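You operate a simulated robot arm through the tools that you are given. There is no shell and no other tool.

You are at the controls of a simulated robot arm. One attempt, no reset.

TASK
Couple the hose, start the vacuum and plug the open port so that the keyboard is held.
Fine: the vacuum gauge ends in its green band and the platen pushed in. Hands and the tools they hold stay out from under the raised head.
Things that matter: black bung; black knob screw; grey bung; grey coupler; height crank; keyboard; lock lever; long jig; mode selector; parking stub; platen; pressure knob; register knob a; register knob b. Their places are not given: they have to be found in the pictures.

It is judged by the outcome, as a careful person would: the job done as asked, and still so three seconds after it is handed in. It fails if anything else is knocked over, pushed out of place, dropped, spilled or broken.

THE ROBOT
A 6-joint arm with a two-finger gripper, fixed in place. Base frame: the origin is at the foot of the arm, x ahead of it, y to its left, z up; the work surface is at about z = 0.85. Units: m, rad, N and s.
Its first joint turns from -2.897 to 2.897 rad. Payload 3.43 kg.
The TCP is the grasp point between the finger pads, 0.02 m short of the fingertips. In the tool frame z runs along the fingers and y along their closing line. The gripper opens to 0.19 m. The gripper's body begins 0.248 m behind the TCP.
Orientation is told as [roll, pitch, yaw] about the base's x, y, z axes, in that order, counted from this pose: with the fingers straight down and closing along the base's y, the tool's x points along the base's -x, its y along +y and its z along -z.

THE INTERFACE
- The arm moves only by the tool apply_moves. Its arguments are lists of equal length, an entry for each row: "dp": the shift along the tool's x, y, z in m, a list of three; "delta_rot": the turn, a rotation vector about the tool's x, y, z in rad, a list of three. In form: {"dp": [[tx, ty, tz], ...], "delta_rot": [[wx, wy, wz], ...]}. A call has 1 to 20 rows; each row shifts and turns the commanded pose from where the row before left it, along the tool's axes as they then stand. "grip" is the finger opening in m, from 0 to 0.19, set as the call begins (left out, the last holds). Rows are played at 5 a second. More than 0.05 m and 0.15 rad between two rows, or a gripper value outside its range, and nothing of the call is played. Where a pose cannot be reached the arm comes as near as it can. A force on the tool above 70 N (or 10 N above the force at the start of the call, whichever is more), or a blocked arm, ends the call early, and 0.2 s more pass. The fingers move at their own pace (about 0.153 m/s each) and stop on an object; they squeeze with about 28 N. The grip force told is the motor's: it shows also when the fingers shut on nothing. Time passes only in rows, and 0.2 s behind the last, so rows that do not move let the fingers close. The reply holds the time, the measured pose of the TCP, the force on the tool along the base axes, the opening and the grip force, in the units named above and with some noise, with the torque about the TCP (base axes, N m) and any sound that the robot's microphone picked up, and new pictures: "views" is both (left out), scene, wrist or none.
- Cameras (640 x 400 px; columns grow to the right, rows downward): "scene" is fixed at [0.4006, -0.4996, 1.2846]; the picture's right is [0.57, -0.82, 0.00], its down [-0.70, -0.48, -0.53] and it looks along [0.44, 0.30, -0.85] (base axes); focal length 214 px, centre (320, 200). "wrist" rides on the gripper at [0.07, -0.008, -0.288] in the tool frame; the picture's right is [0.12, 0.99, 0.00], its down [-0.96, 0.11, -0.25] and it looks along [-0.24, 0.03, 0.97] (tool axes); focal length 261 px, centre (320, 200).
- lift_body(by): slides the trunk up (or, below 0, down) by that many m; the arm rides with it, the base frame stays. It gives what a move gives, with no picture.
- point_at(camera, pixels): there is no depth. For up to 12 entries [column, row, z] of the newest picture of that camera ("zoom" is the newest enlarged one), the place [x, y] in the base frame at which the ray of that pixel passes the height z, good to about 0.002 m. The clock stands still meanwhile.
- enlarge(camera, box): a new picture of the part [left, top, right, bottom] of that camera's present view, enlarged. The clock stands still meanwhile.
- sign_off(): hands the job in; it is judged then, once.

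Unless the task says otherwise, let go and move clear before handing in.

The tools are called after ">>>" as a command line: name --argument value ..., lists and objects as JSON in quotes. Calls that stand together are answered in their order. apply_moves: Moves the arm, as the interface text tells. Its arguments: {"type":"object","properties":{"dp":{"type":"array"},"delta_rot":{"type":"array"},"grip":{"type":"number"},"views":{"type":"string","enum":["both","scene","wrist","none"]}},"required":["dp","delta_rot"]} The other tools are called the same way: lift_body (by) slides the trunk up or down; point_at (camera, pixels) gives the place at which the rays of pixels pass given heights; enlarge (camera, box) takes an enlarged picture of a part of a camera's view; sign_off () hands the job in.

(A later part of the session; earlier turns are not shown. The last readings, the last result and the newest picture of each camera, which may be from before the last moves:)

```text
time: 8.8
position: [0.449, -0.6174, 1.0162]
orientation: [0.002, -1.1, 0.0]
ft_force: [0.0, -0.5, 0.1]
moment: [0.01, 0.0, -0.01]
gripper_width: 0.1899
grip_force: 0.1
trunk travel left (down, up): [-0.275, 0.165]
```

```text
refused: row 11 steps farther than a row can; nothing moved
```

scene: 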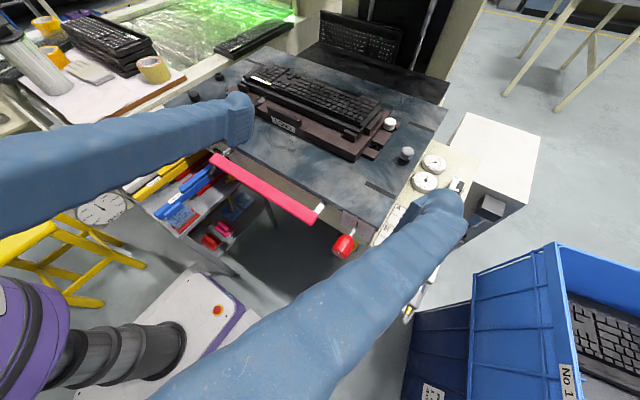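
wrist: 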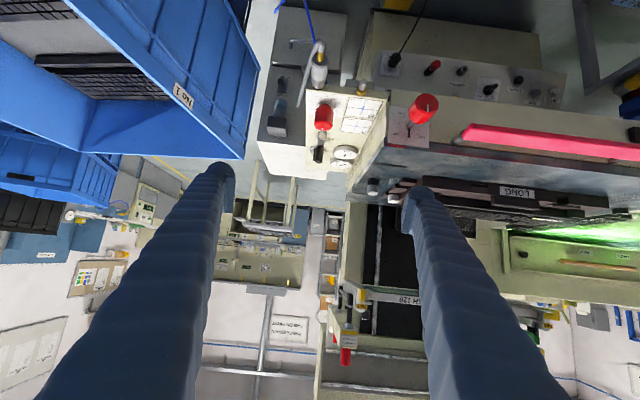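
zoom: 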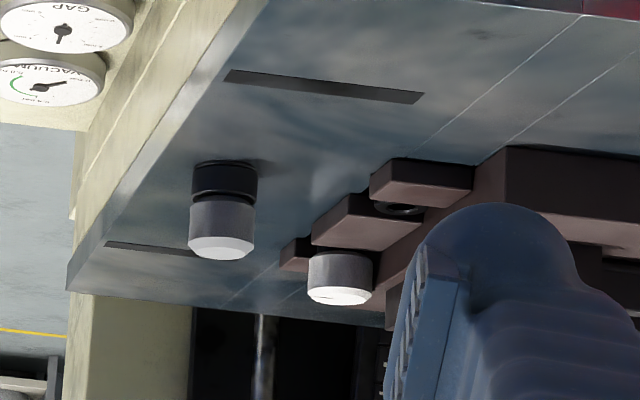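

>>> apply_moves --dp '[[0, 0, 0], [0, 0, 0], [0, 0, 0], [0, 0, 0], [0, 0, 0], [0, 0, 0], [0, 0, 0], [0, 0, 0], [-0.04, 0, 0], [-0.03, 0, 0.02], [-0.03, 0, 0.03], [-0.03, -0.02, 0.02]]' --delta_rot '[[0, 0.1375, 0], [0, 0.1375, 0], [0, 0.1375, 0], [0, 0.1375, 0], [0, 0.1375, 0], [0, 0.1375, 0], [0, 0.1375, 0], [0, 0.1375, 0], [0, 0, 0], [0, 0, 0], [0, 0, 0], [0, 0, 0]]'

```text
time: 11.4
position: [0.5818, -0.6368, 0.9441]
orientation: [0.001, 0.001, -0.002]
ft_force: [0.3, -0.1, -0.4]
moment: [-0.04, 0.08, 0.01]
gripper_width: 0.1901
grip_force: 0.0
trunk travel left (down, up): [-0.275, 0.165]
```

scene: 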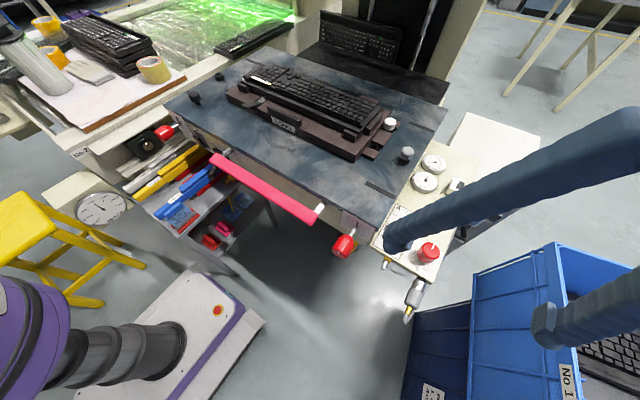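
wrist: 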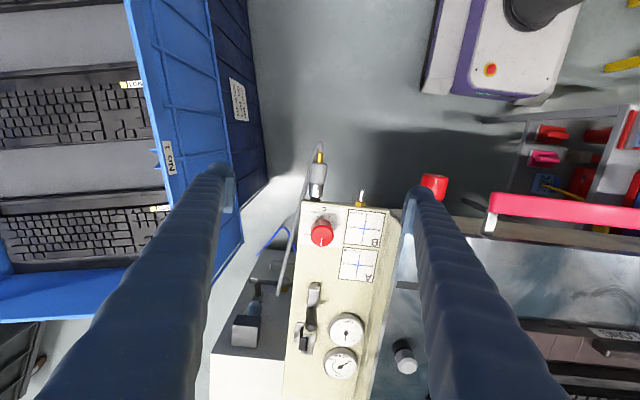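

The coupler is at wrist (317,180) and the nipple at (361,195). Enlarging to measure precisely.

>>> enlarge --camera "wrist" --box '[280, 130, 390, 230]'

>>> enlarge --camera "scene" --box '[370, 240, 450, 330]'

```text
4.00 times, centred on (335, 180) of wrist
```

zoom: 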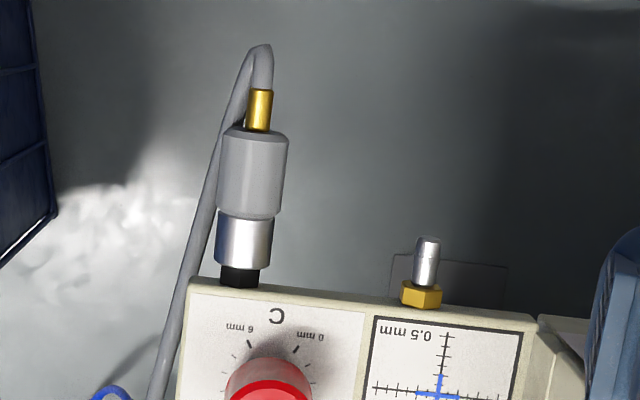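

```text
4.44 times, centred on (410, 285) of scene
```

zoom: 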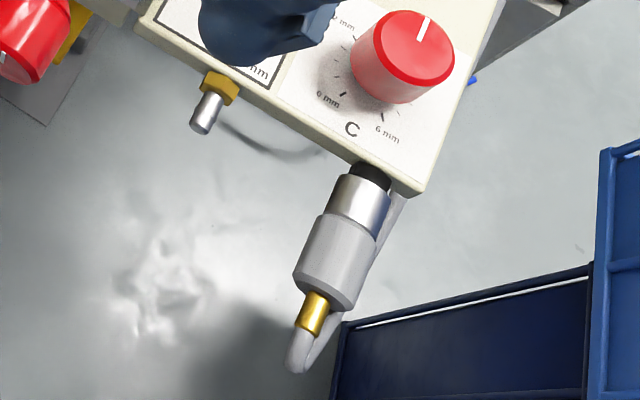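

Measured: coupler axis y≈-0.639, z≈0.737, grey body x 0.561–0.600; nipple axis y≈-0.5495, same height. I'll narrow the fingers to 0.08 and descend partway over the coupler.

>>> apply_moves --dp '[[0.002, -0.002, 0], [0, 0, 0], [0, 0, 0.03], [0, 0, 0.03], [0, 0, 0.03], [0, 0, 0.03]]' --delta_rot '[[0, 0, 0], [0, 0, 0], [0, 0, 0], [0, 0, 0], [0, 0, 0], [0, 0, 0]]' --grip 0.08

```text
time: 12.8
position: [0.577, -0.6386, 0.8241]
orientation: [0.001, 0.002, 0.0]
ft_force: [-0.3, -0.2, -0.2]
moment: [-0.01, 0.03, -0.02]
gripper_width: 0.0803
grip_force: 0.0
trunk travel left (down, up): [-0.275, 0.165]
```

scene: 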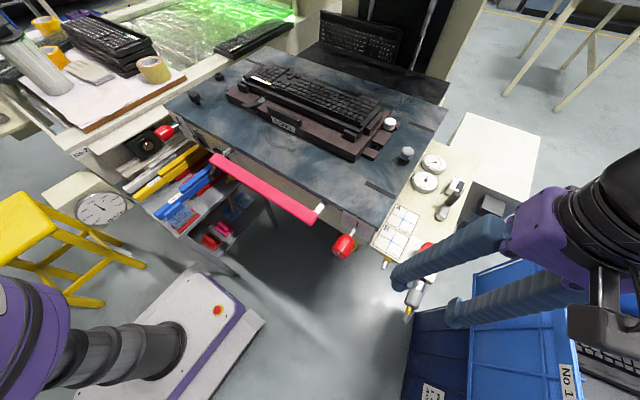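
wrist: 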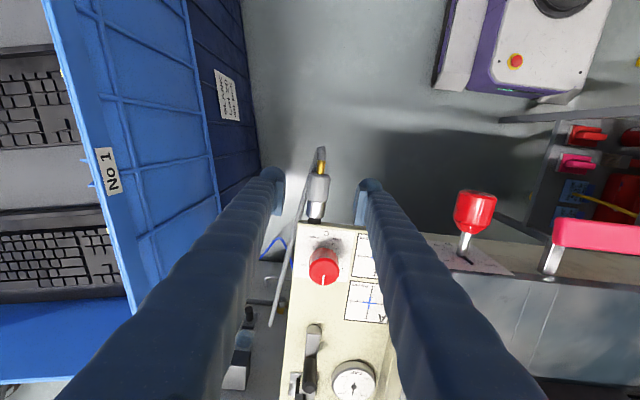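

Coupler (319,187) is centred between the fingers (275 and 368). Descending to z≈0.737.

>>> apply_moves --dp '[[-0.001, 0, 0.03], [-0.001, 0, 0.03], [0, 0, 0.027]]' --delta_rot '[[0, 0, 0], [0, 0, 0], [0, 0, 0]]'

```text
time: 13.6
position: [0.5789, -0.6389, 0.7382]
orientation: [0.0, 0.002, -0.001]
ft_force: [0.4, -0.3, 0.4]
moment: [0.01, 0.01, 0.02]
gripper_width: 0.0801
grip_force: 0.0
trunk travel left (down, up): [-0.275, 0.165]
```

scene: 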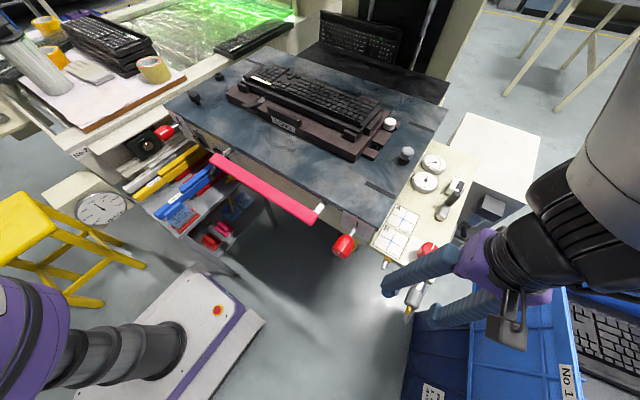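
wrist: 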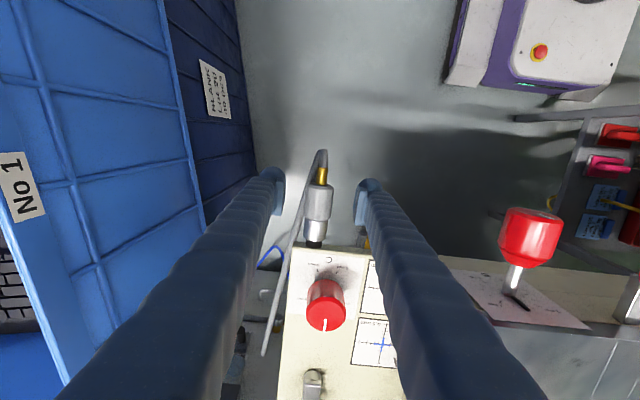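

Well placed around the coupler; closing the fingers.

>>> apply_moves --dp '[[0, 0, 0], [0, 0, 0], [0, 0, 0]]' --delta_rot '[[0, 0, 0], [0, 0, 0], [0, 0, 0]]' --grip 0.0 --views "wrist"

>>> enlarge --camera "wrist" --box '[240, 130, 400, 260]'

```text
time: 14.4
position: [0.5784, -0.6408, 0.74]
orientation: [-0.001, 0.0, -0.001]
ft_force: [-0.5, -7.0, -1.0]
moment: [-0.08, 0.1, -0.05]
gripper_width: 0.0303
grip_force: 28.0
trunk travel left (down, up): [-0.275, 0.165]
```

wrist: 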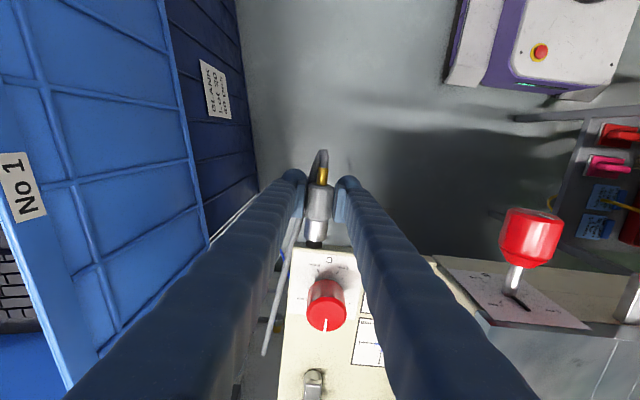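

```text
3.08 times, centred on (320, 195) of wrist
```

zoom: 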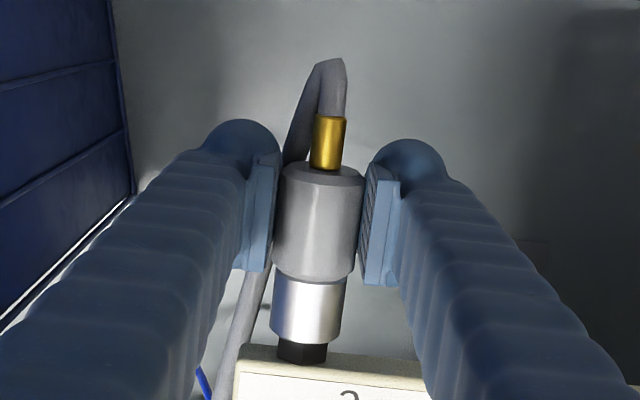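

Gripped at 0.030 m opening with 28 N. Now pulling straight back along -x off the parking stub.

>>> apply_moves --dp '[[0.01, -0.002, 0], [0.015, 0, 0], [0.015, 0, 0], [0.02, 0, 0]]' --delta_rot '[[0, 0, 0], [0, 0, 0], [0, 0, 0], [0, 0, 0]]'

>>> enlarge --camera "wrist" --box '[240, 130, 400, 260]'

```text
time: 15.4
position: [0.5161, -0.6423, 0.7395]
orientation: [0.0, 0.002, -0.001]
ft_force: [0.3, -0.8, 0.1]
moment: [0.02, -0.01, -0.01]
gripper_width: 0.0277
grip_force: 28.2
trunk travel left (down, up): [-0.275, 0.165]
```

scene: 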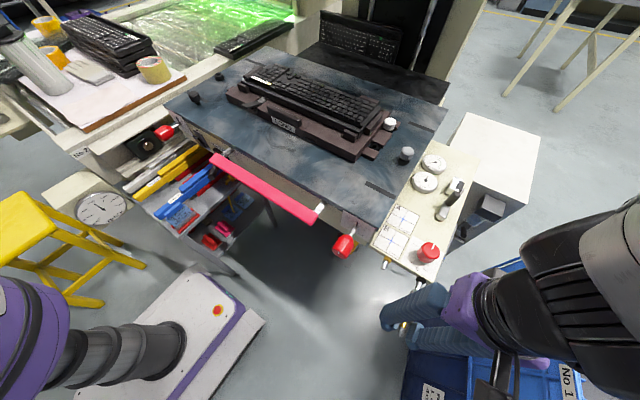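
wrist: 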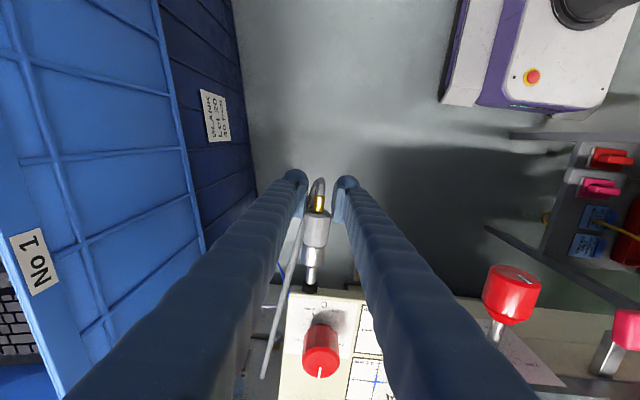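

```text
3.08 times, centred on (320, 195) of wrist
```

zoom: 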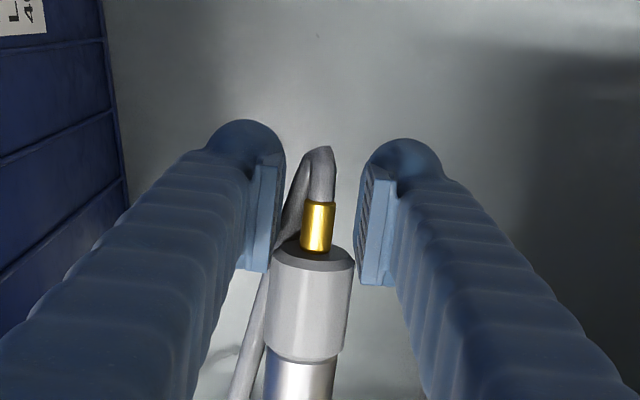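

The fingers partly slipped along the coupler, but it seems to have moved back ~0.03. Checking the stub region.

>>> enlarge --camera "wrist" --box '[260, 190, 380, 330]'

>>> enlarge --camera "scene" --box '[370, 240, 450, 340]'

```text
2.86 times, centred on (320, 260) of wrist
```

zoom: 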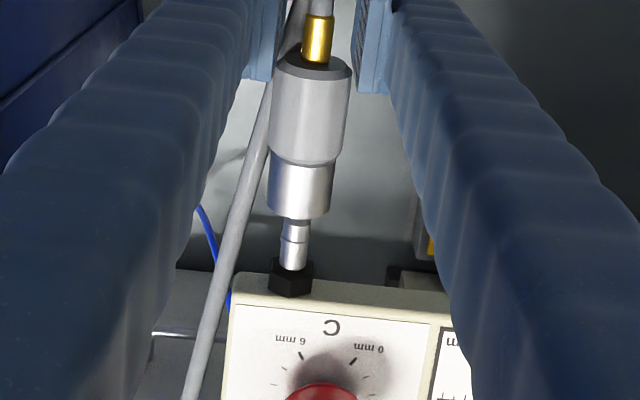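

```text
4.00 times, centred on (410, 290) of scene
```

zoom: 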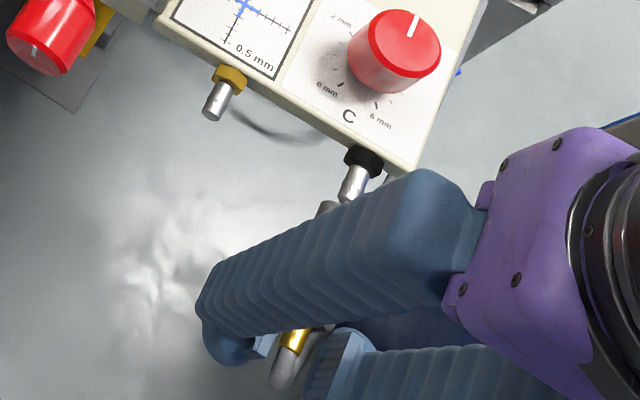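

The stub (zoom ~(293,245)) is now exposed, and the coupler is at or just off its tip, held near its rear. I'll test with a small sideways nudge to see whether it's free.

>>> apply_moves --dp '[[0, 0.003, 0]]' --delta_rot '[[0, 0, 0]]' --views "wrist"

>>> enlarge --camera "wrist" --box '[290, 240, 340, 300]'

```text
time: 15.8
position: [0.5185, -0.6375, 0.7394]
orientation: [-0.002, 0.003, 0.001]
ft_force: [0.0, 0.1, -0.7]
moment: [0.0, 0.02, -0.03]
gripper_width: 0.0274
grip_force: 27.8
trunk travel left (down, up): [-0.275, 0.165]
```

wrist: 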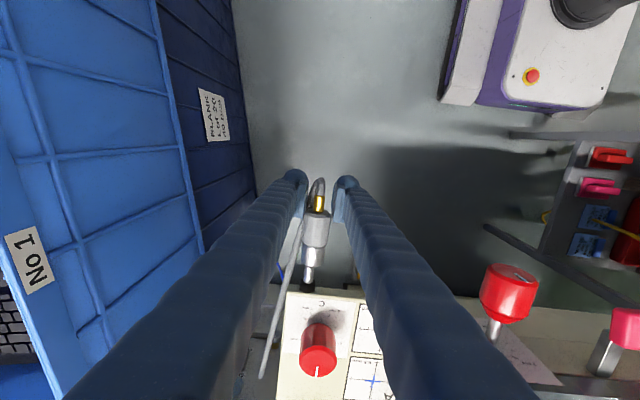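

```text
6.67 times, centred on (315, 270) of wrist
```

zoom: 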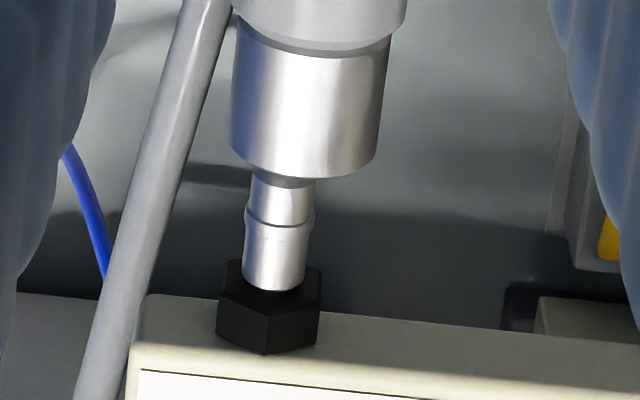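

No lateral force and the coupler moved with the fingers, so it's free of the stub. I'll back off a bit more and shift +y toward the nipple, stopping short of it to check the alignment.

>>> apply_moves --dp '[[0.005, 0, 0], [0.003, 0.01, 0], [0, 0.02, 0], [0, 0.02, 0], [0, 0.02, 0], [0, 0.0166, 0], [0, 0, 0]]' --delta_rot '[[0, 0, 0], [0, 0, 0], [0, 0, 0], [0, 0, 0], [0, 0, 0], [0, 0, 0], [0, 0, 0]]'

>>> enlarge --camera "wrist" --box '[270, 190, 370, 300]'

>>> enlarge --camera "scene" --box '[340, 240, 440, 340]'

```text
time: 17.4
position: [0.5097, -0.5519, 0.7387]
orientation: [0.0, 0.003, -0.002]
ft_force: [0.2, 0.1, -0.6]
moment: [-0.01, 0.06, -0.02]
gripper_width: 0.0275
grip_force: 27.8
trunk travel left (down, up): [-0.275, 0.165]
```

scene: 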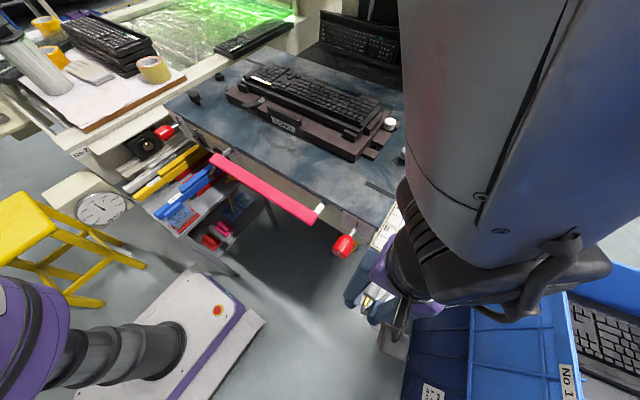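
wrist: 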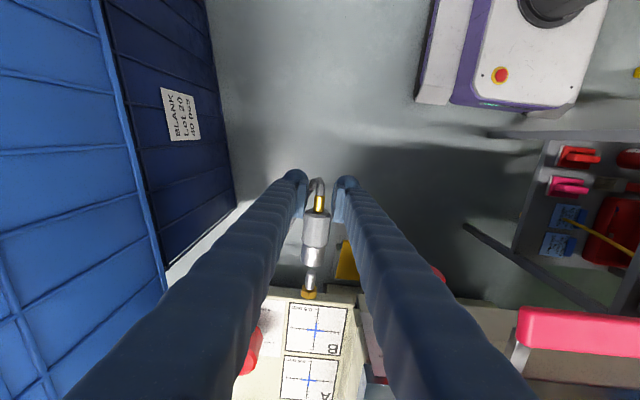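

```text
3.64 times, centred on (320, 245) of wrist
```

zoom: 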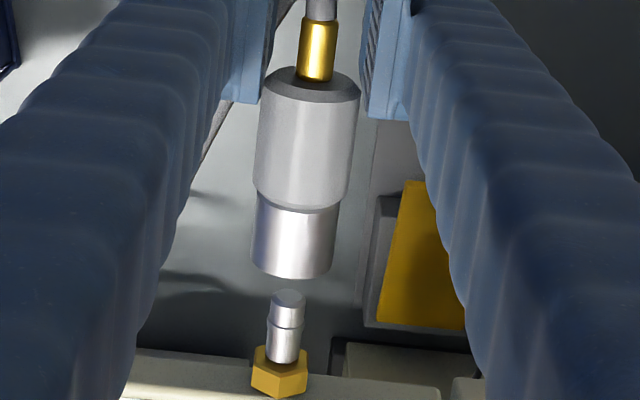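

```text
4.00 times, centred on (390, 290) of scene
```

zoom: 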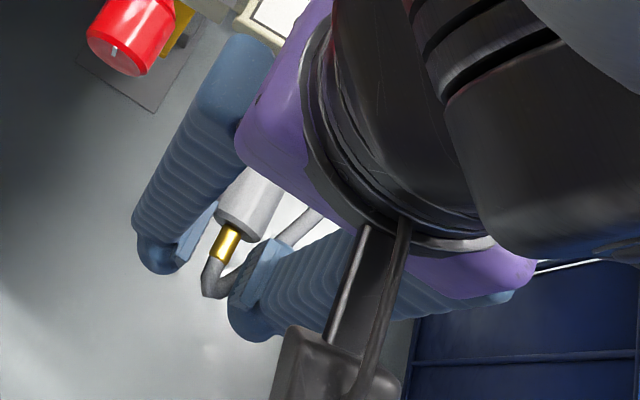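

The coupler and nipple line up (zoom: coupler axis through (291,270) heading to nipple (288,297)). Pushing slowly along +x.

>>> apply_moves --dp '[[-0.008, 0, 0], [-0.008, 0, 0], [-0.008, 0, 0], [-0.006, 0, 0]]' --delta_rot '[[0, 0, 0], [0, 0, 0], [0, 0, 0], [0, 0, 0]]' --views "wrist"

>>> enlarge --camera "wrist" --box '[270, 170, 370, 280]'

```text
time: 18.4
position: [0.541, -0.5507, 0.7393]
orientation: [0.001, 0.001, -0.001]
ft_force: [-0.9, 3.0, -7.7]
moment: [-0.01, 0.52, 0.17]
gripper_width: 0.0278
grip_force: 28.0
trunk travel left (down, up): [-0.275, 0.165]
```

wrist: 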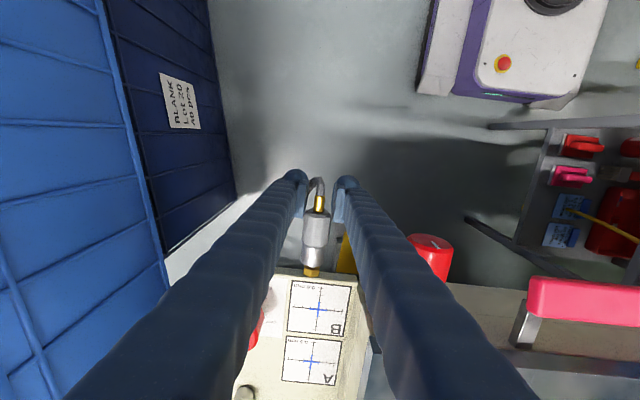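

```text
3.64 times, centred on (320, 225) of wrist
```

zoom: 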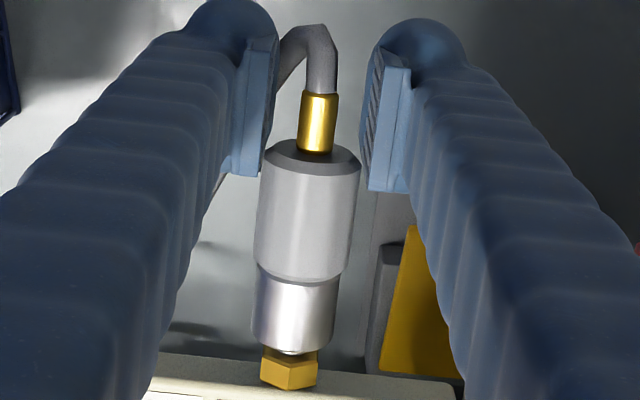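

The coupler is sliding onto the nipple, mouth almost at the brass hex. Pushing further.

>>> apply_moves --dp '[[-0.004, 0.0005, 0.001], [-0.004, 0, 0], [-0.004, 0, 0], [0, 0, 0]]' --delta_rot '[[0, 0, 0], [0, 0, 0], [0, 0, 0], [0, 0, 0]]' --views "wrist"

>>> enlarge --camera "wrist" --box '[270, 170, 370, 280]'

```text
time: 19.4
position: [0.5532, -0.5517, 0.7389]
orientation: [-0.002, 0.0, -0.001]
ft_force: [-10.6, -5.3, -2.1]
moment: [-0.01, 0.72, -0.08]
gripper_width: 0.0275
grip_force: 28.0
trunk travel left (down, up): [-0.275, 0.165]
```

wrist: 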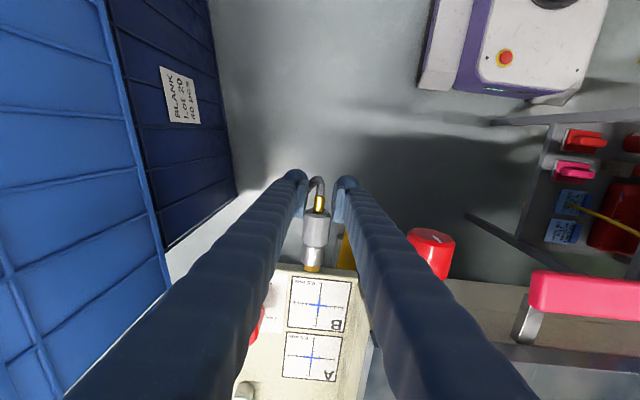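

```text
3.64 times, centred on (320, 225) of wrist
```

zoom: 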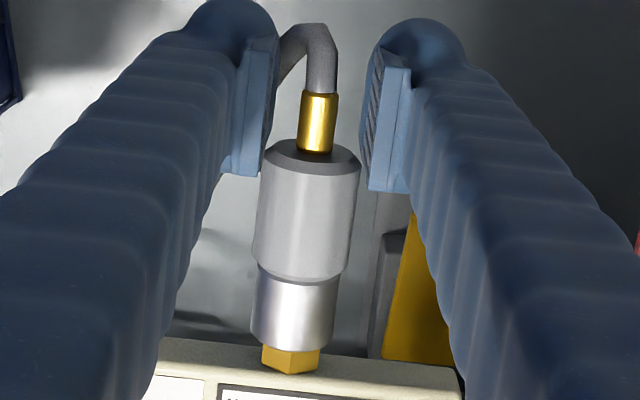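

The mouth now meets the hex with ~10 N resistance. One more firm push to seat it.

>>> apply_moves --dp '[[-0.004, 0, 0], [-0.004, 0, 0], [0, 0, 0]]' --delta_rot '[[0, 0, 0], [0, 0, 0], [0, 0, 0]]' --views "wrist"

>>> enlarge --camera "wrist" --box '[270, 170, 370, 280]'

```text
time: 20.2
position: [0.5624, -0.551, 0.7396]
orientation: [-0.002, -0.002, 0.002]
ft_force: [5.7, -1.6, 1.9]
moment: [-0.07, -0.26, -0.01]
gripper_width: 0.0275
grip_force: 27.6
trunk travel left (down, up): [-0.275, 0.165]
```

wrist: 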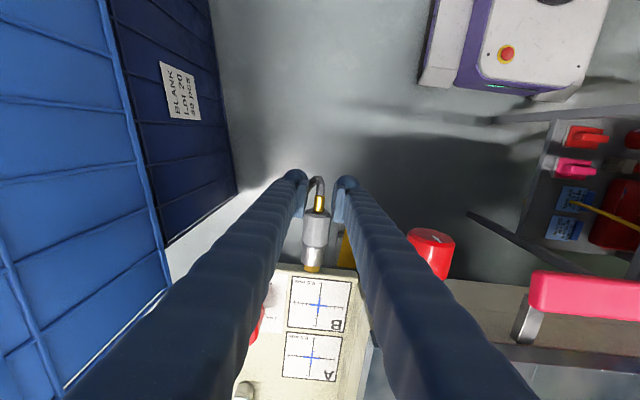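

```text
3.64 times, centred on (320, 225) of wrist
```

zoom: 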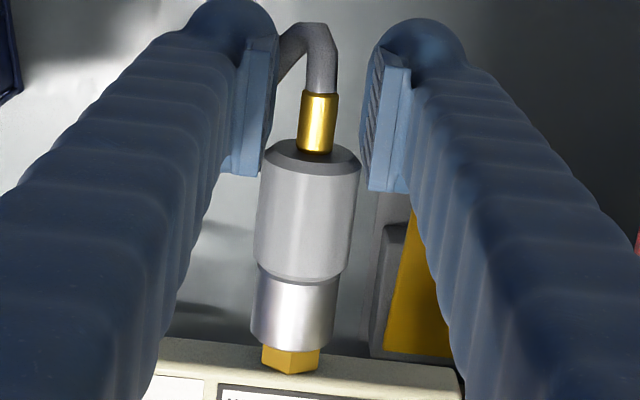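

The whole carriage (panel and platen) moved ~9 mm with that push, so the coupler is bottomed on the nipple. Releasing and rising to check.

>>> apply_moves --dp '[[0, 0, 0], [0, 0, 0], [0, 0, -0.03], [0, 0, -0.04], [0.0, 0, -0.05], [0, 0, -0.05], [0.03, 0, -0.04], [0.03, 0, -0.04]]' --delta_rot '[[0, 0, 0], [0, 0, 0], [0, 0, 0], [0, 0, 0], [0, 0, 0], [0, 0, 0], [0, 0, 0], [0, 0, 0]]' --grip 0.06

>>> enlarge --camera "wrist" --box '[280, 180, 400, 300]'

```text
time: 22.0
position: [0.4981, -0.5495, 0.9871]
orientation: [-0.001, -0.001, 0.0]
ft_force: [0.5, -0.1, -0.2]
moment: [0.03, -0.09, -0.03]
gripper_width: 0.0599
grip_force: 0.1
trunk travel left (down, up): [-0.275, 0.165]
```

scene: 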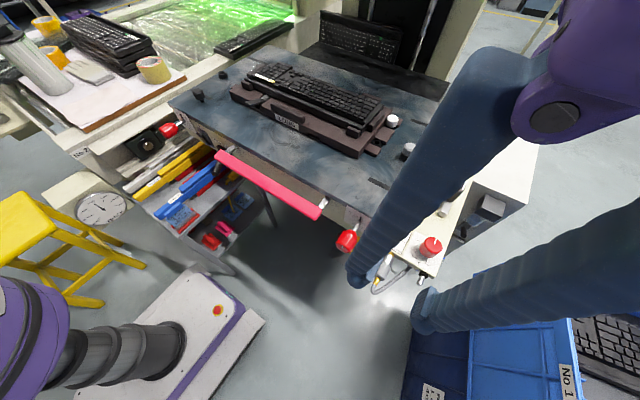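
wrist: 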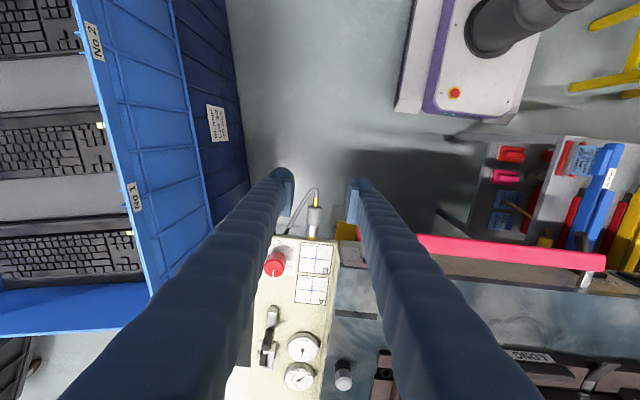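

```text
3.33 times, centred on (340, 240) of wrist
```

zoom: 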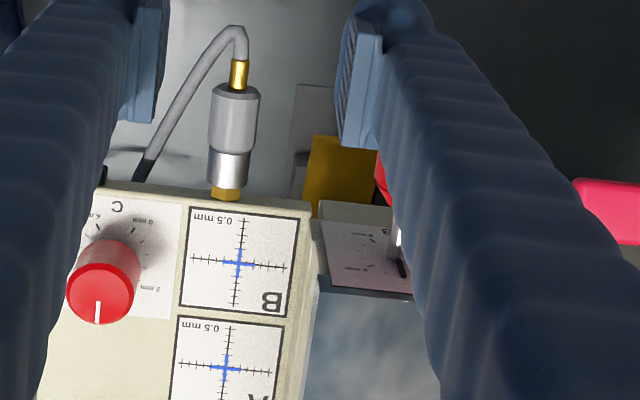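

The coupler sits on the nipple flush with the hex (zoom (233,150)). Next is the black bung and left port; I'll travel over there at a safe height.

>>> apply_moves --dp '[[-0.005, 0.03, -0.035], [-0.01, 0.045, -0.01], [-0.01, 0.045, -0.01], [-0.01, 0.045, -0.01], [-0.01, 0.045, 0], [-0.01, 0.045, 0], [-0.01, 0.045, 0], [-0.01, 0.045, 0], [-0.01, 0.045, 0], [-0.01, 0.045, 0], [-0.01, 0.045, 0], [-0.01, 0.045, 0], [-0.01, 0.045, 0], [-0.01, 0.045, 0], [-0.01, 0.045, 0]]' --delta_rot '[[0, 0, 0], [0, 0, 0], [0, 0, 0], [0, 0, 0], [0, 0, 0], [0, 0, 0], [0, 0, 0], [0, 0, 0], [0, 0, 0], [0, 0, 0], [0, 0, 0], [0, 0, 0], [0, 0, 0], [0, 0, 0], [0, 0, 0]]'

```text
time: 25.2
position: [0.6469, 0.1105, 1.0538]
orientation: [-0.002, 0.001, 0.001]
ft_force: [-0.3, -0.1, 0.2]
moment: [-0.03, -0.03, 0.0]
gripper_width: 0.0599
grip_force: 0.0
trunk travel left (down, up): [-0.275, 0.165]
```

scene: 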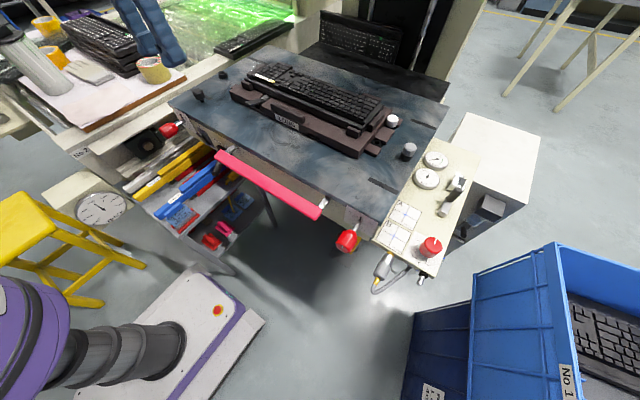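
wrist: 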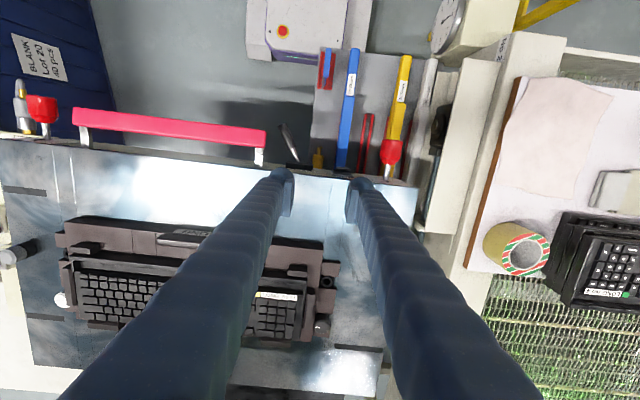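

The bung is hidden behind a finger; I'll move over it so it appears between the fingers.

>>> apply_moves --dp '[[-0.02, 0.03, 0], [-0.02, 0.03, 0], [-0.02, 0.025, 0]]' --delta_rot '[[0, 0, 0], [0, 0, 0], [0, 0, 0]]' --grip 0.12

>>> enlarge --camera "wrist" --box '[240, 120, 400, 320]'

>>> enlarge --camera "scene" --box '[170, 50, 270, 130]'

>>> enlarge --camera "scene" --box '[360, 130, 480, 300]'

```text
time: 26.0
position: [0.7114, 0.1935, 1.0532]
orientation: [0.0, 0.001, -0.003]
ft_force: [0.1, -0.5, -0.9]
moment: [0.03, 0.05, -0.01]
gripper_width: 0.1204
grip_force: 0.0
trunk travel left (down, up): [-0.275, 0.165]
```

scene: 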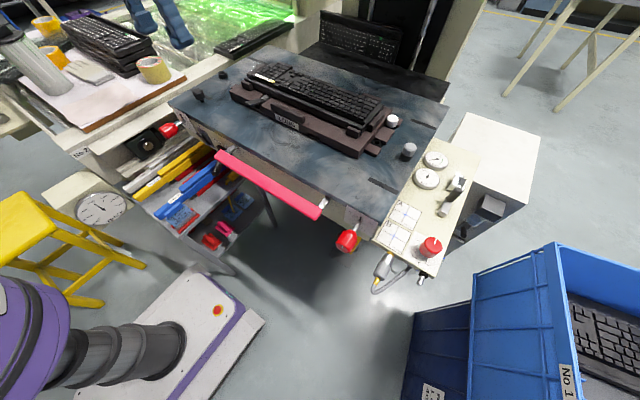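
wrist: 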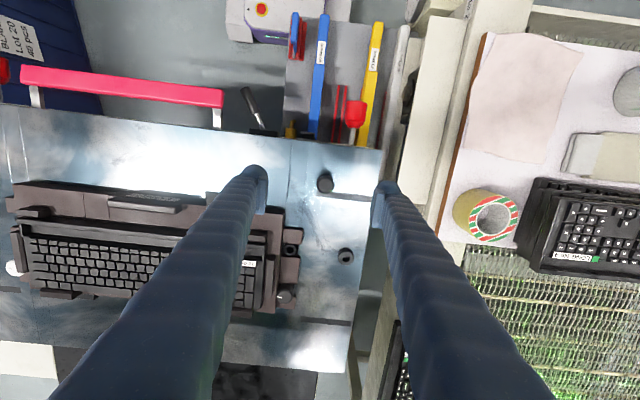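

```text
2.00 times, centred on (320, 220) of wrist
```

zoom: 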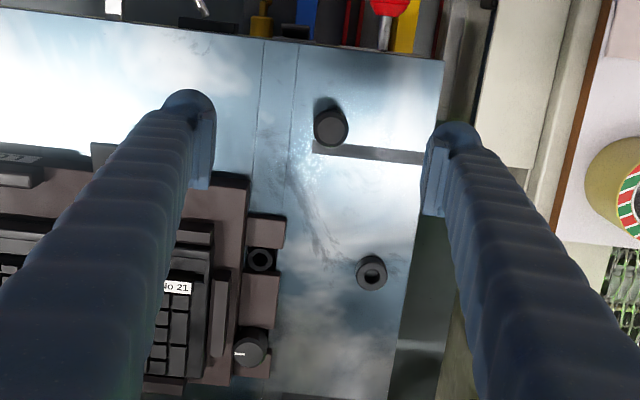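

```text
5.00 times, centred on (220, 90) of scene
```

zoom: 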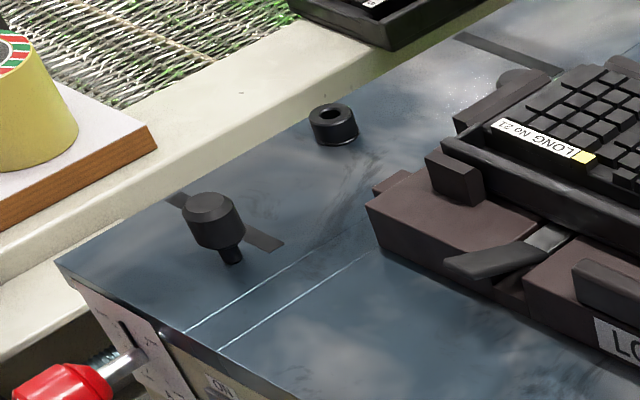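

```text
2.35 times, centred on (420, 215) of scene
```

zoom: 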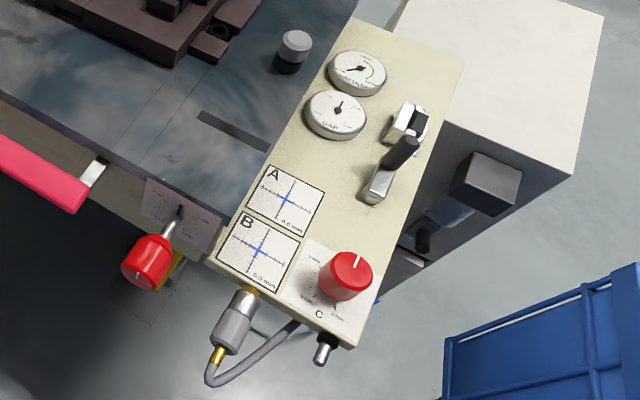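

Coupler is confirmed on the nipple. Black bung head is near (0.725,0.2055, top 0.88) and the left port near (0.8695,0.264, top 0.862). I'll descend over the bung and recheck.

>>> apply_moves --dp '[[-0.0136, 0.012, 0.02], [0, 0, 0.04], [0, 0, 0.04]]' --delta_rot '[[0, 0, 0], [0, 0, 0], [0, 0, 0]]' --grip 0.075

>>> enlarge --camera "wrist" --box '[260, 140, 390, 260]'

>>> enlarge --camera "scene" --box '[170, 50, 270, 130]'

```text
time: 26.8
position: [0.7219, 0.2073, 0.9515]
orientation: [0.001, 0.002, -0.001]
ft_force: [1.3, -0.1, -0.6]
moment: [0.04, 0.02, -0.03]
gripper_width: 0.0749
grip_force: 0.1
trunk travel left (down, up): [-0.275, 0.165]
```

scene: 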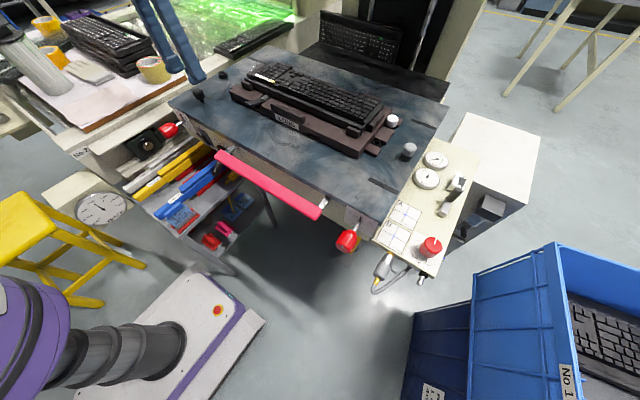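
wrist: 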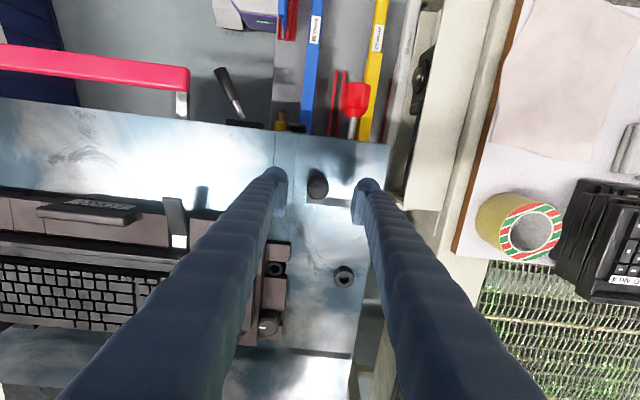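

```text
3.33 times, centred on (325, 200) of wrist
```

zoom: 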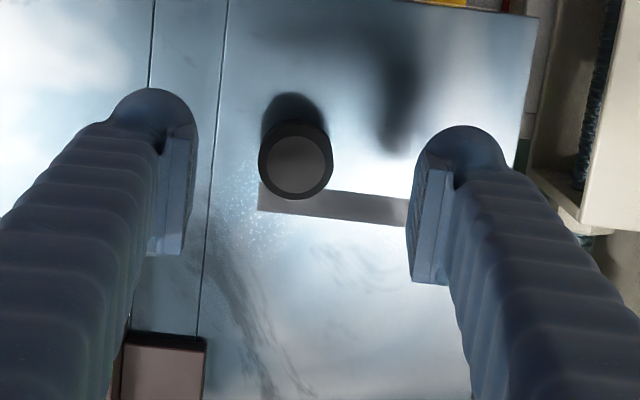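

```text
5.00 times, centred on (220, 90) of scene
```

zoom: 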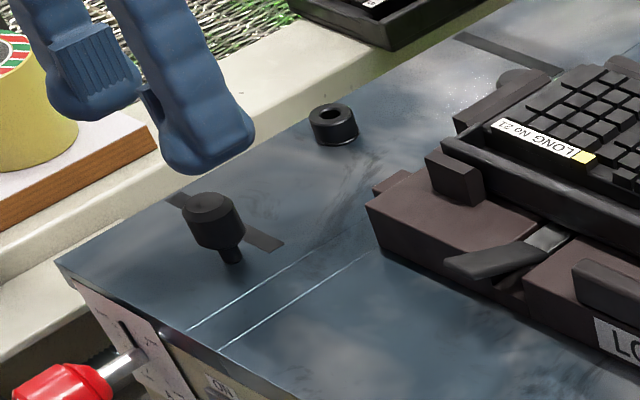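

Bung head is centred about (0.725,0.204), top z≈0.887. Descending to grip its head at z≈0.877.

>>> apply_moves --dp '[[0, -0.0015, 0.03], [0, 0, 0.03], [0, 0, 0.015]]' --delta_rot '[[0, 0, 0], [0, 0, 0], [0, 0, 0]]'

>>> enlarge --camera "scene" --box '[170, 50, 270, 130]'

>>> enlarge --camera "wrist" --box '[260, 140, 390, 260]'

```text
time: 27.6
position: [0.7199, 0.205, 0.8769]
orientation: [0.0, 0.003, 0.001]
ft_force: [0.0, 0.9, -0.1]
moment: [-0.01, 0.05, 0.01]
gripper_width: 0.0748
grip_force: 0.1
trunk travel left (down, up): [-0.275, 0.165]
```

scene: 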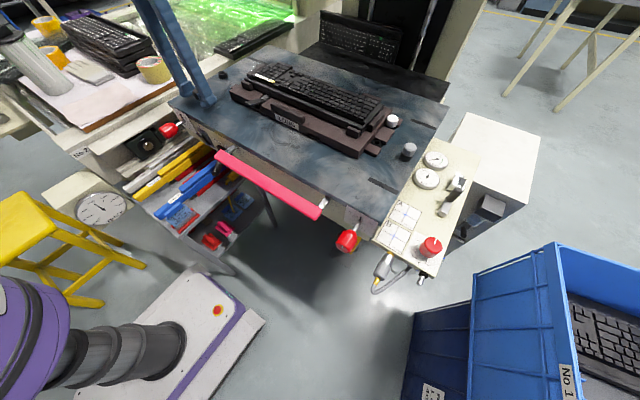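
wrist: 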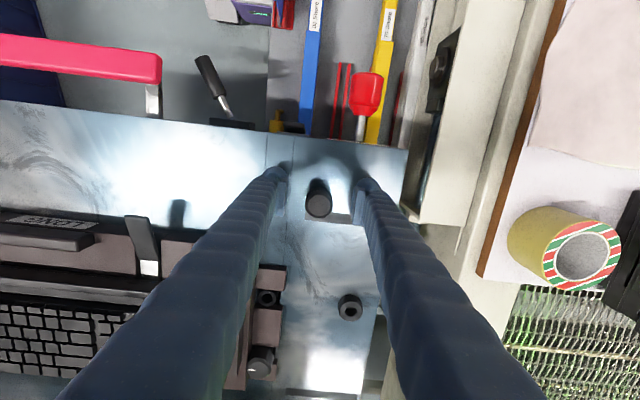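

```text
5.00 times, centred on (220, 90) of scene
```

zoom: 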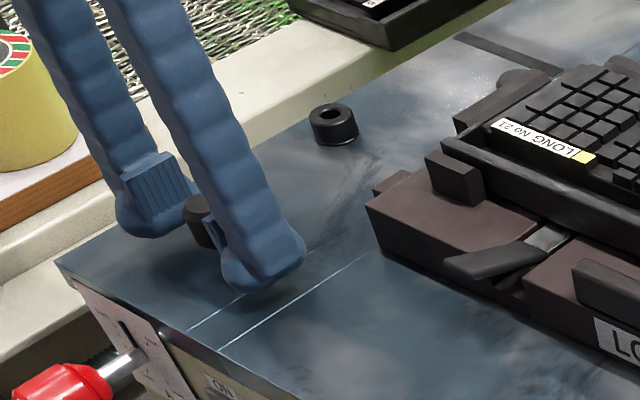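

```text
3.33 times, centred on (325, 200) of wrist
```

zoom: 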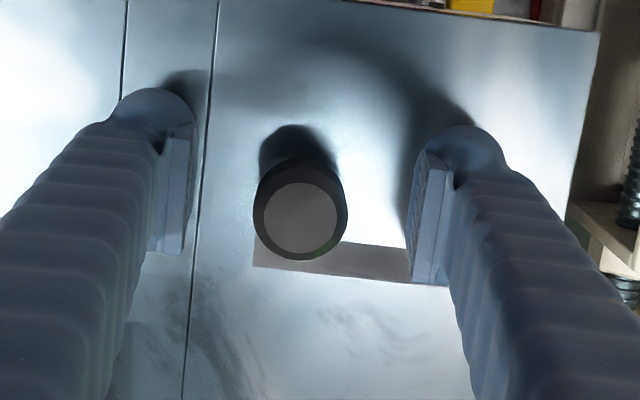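

The bung is ~8 mm ahead of the pad centres; I'll shift +x 8 mm and then close.

>>> apply_moves --dp '[[-0.008, -0.0005, 0], [0, 0, 0]]' --delta_rot '[[0, 0, 0], [0, 0, 0]]' --views "none"

>>> apply_moves --dp '[[0, 0, 0], [0, 0, 0], [0, 0, 0]]' --delta_rot '[[0, 0, 0], [0, 0, 0], [0, 0, 0]]' --grip 0.0 --views "wrist"

>>> enlarge --camera "wrist" --box '[260, 140, 390, 260]'

```text
time: 28.2
position: [0.7281, 0.2034, 0.8783]
orientation: [0.0, 0.001, 0.0]
ft_force: [0.2, 0.6, 0.4]
moment: [0.02, 0.04, 0.02]
gripper_width: 0.0751
grip_force: 0.1
trunk travel left (down, up): [-0.275, 0.165]
```

```text
time: 29.0
position: [0.7287, 0.204, 0.878]
orientation: [-0.001, 0.003, -0.001]
ft_force: [0.1, 0.3, -1.8]
moment: [0.0, -0.03, -0.02]
gripper_width: 0.0293
grip_force: 28.2
trunk travel left (down, up): [-0.275, 0.165]
```

wrist: 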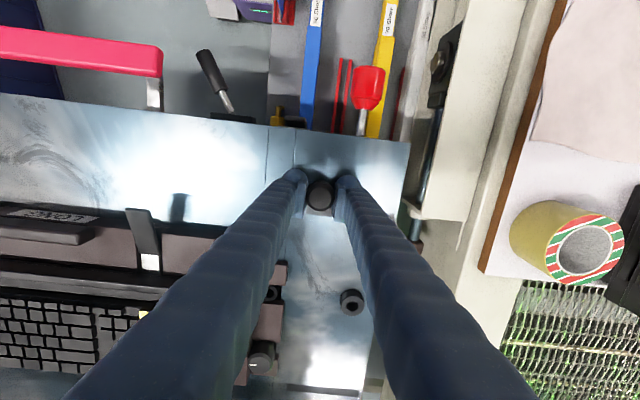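

```text
3.33 times, centred on (325, 200) of wrist
```

zoom: 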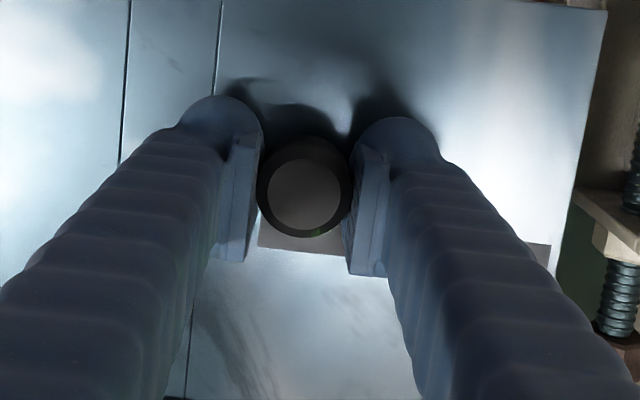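

Bung head gripped (0.029 m, 28 N). Lifting straight up slowly and checking.

>>> apply_moves --dp '[[0, 0, -0.01], [0, 0, -0.015], [0, 0, -0.02], [0, 0, -0.03]]' --delta_rot '[[0, 0, 0], [0, 0, 0], [0, 0, 0], [0, 0, 0]]'

>>> enlarge --camera "scene" --box '[170, 50, 270, 130]'

>>> enlarge --camera "wrist" --box '[260, 140, 390, 300]'

```text
time: 30.0
position: [0.7269, 0.2027, 0.9536]
orientation: [0.0, 0.0, -0.001]
ft_force: [-0.1, -0.9, -0.4]
moment: [0.03, -0.03, 0.0]
gripper_width: 0.0296
grip_force: 28.5
trunk travel left (down, up): [-0.275, 0.165]
```

scene: 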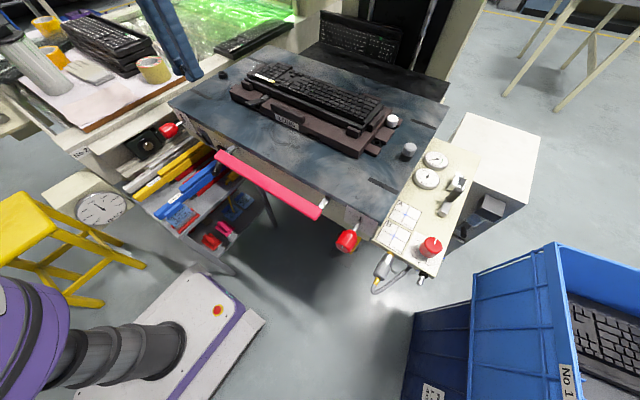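
wrist: 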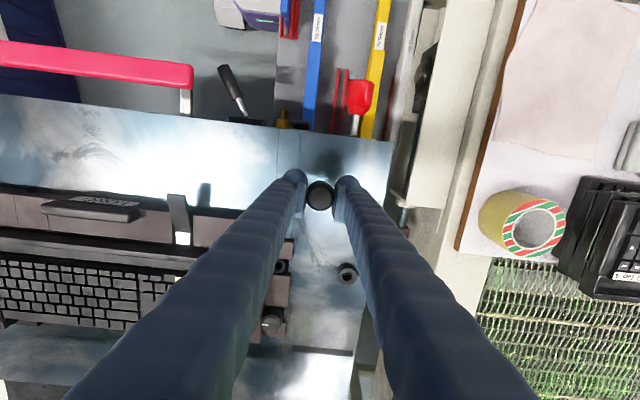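

```text
5.00 times, centred on (220, 90) of scene
```

zoom: 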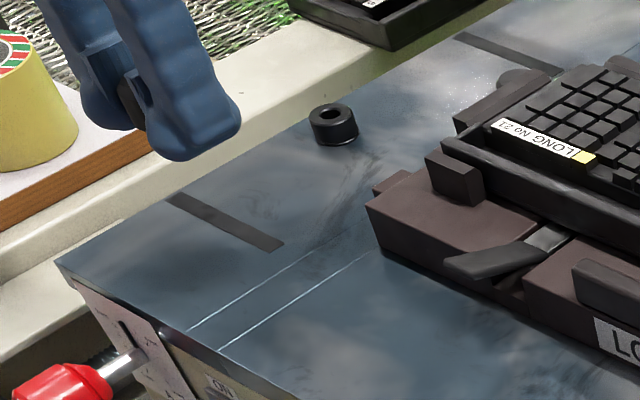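

```text
2.50 times, centred on (325, 220) of wrist
```

zoom: 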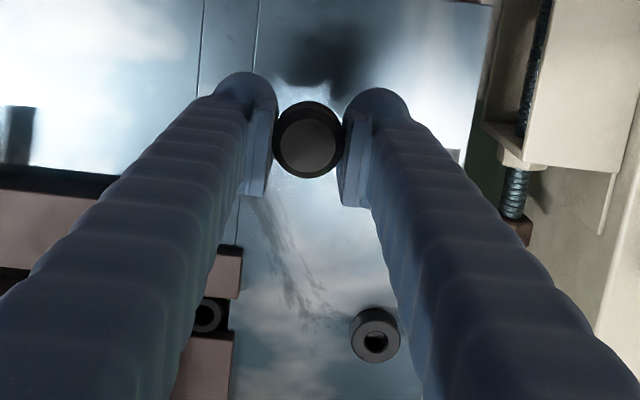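

The bung is held, and the port is visible at zoom (376,341). I'll move closer to refine its position.

>>> apply_moves --dp '[[-0.03, 0.018, 0], [-0.03, 0.018, 0], [-0.03, 0.018, 0.005], [0, 0, 0]]' --delta_rot '[[0, 0, 0], [0, 0, 0], [0, 0, 0], [0, 0, 0]]'

>>> enlarge --camera "wrist" --box '[270, 160, 380, 290]'

>>> enlarge --camera "scene" --box '[190, 50, 250, 100]'

```text
time: 31.0
position: [0.8183, 0.2582, 0.9494]
orientation: [0.0, 0.0, 0.001]
ft_force: [-0.8, 0.3, 0.4]
moment: [-0.06, 0.0, 0.02]
gripper_width: 0.0295
grip_force: 28.0
trunk travel left (down, up): [-0.275, 0.165]
```

scene: 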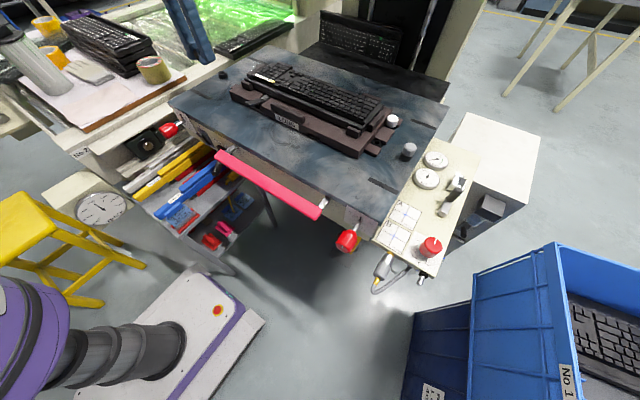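
wrist: 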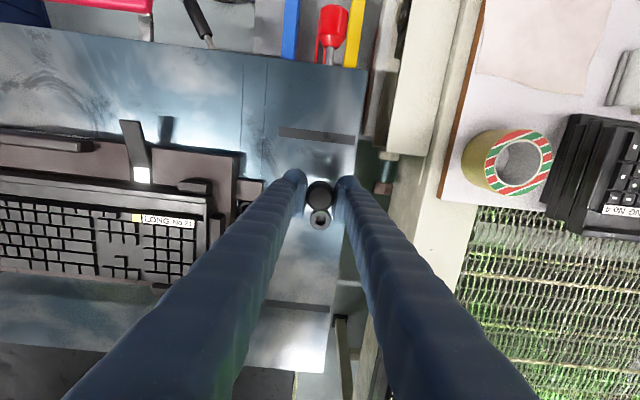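

```text
3.08 times, centred on (325, 225) of wrist
```

zoom: 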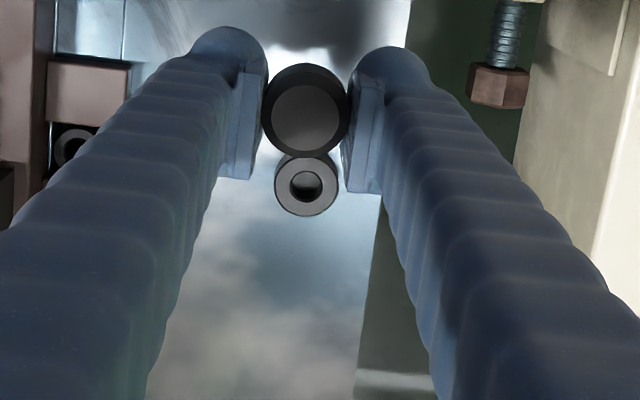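

```text
8.00 times, centred on (220, 75) of scene
```

zoom: 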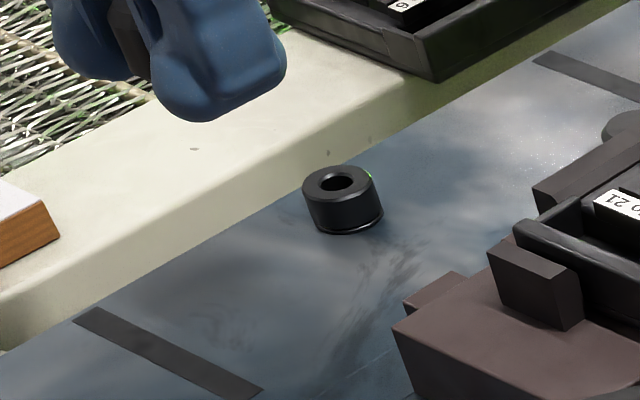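

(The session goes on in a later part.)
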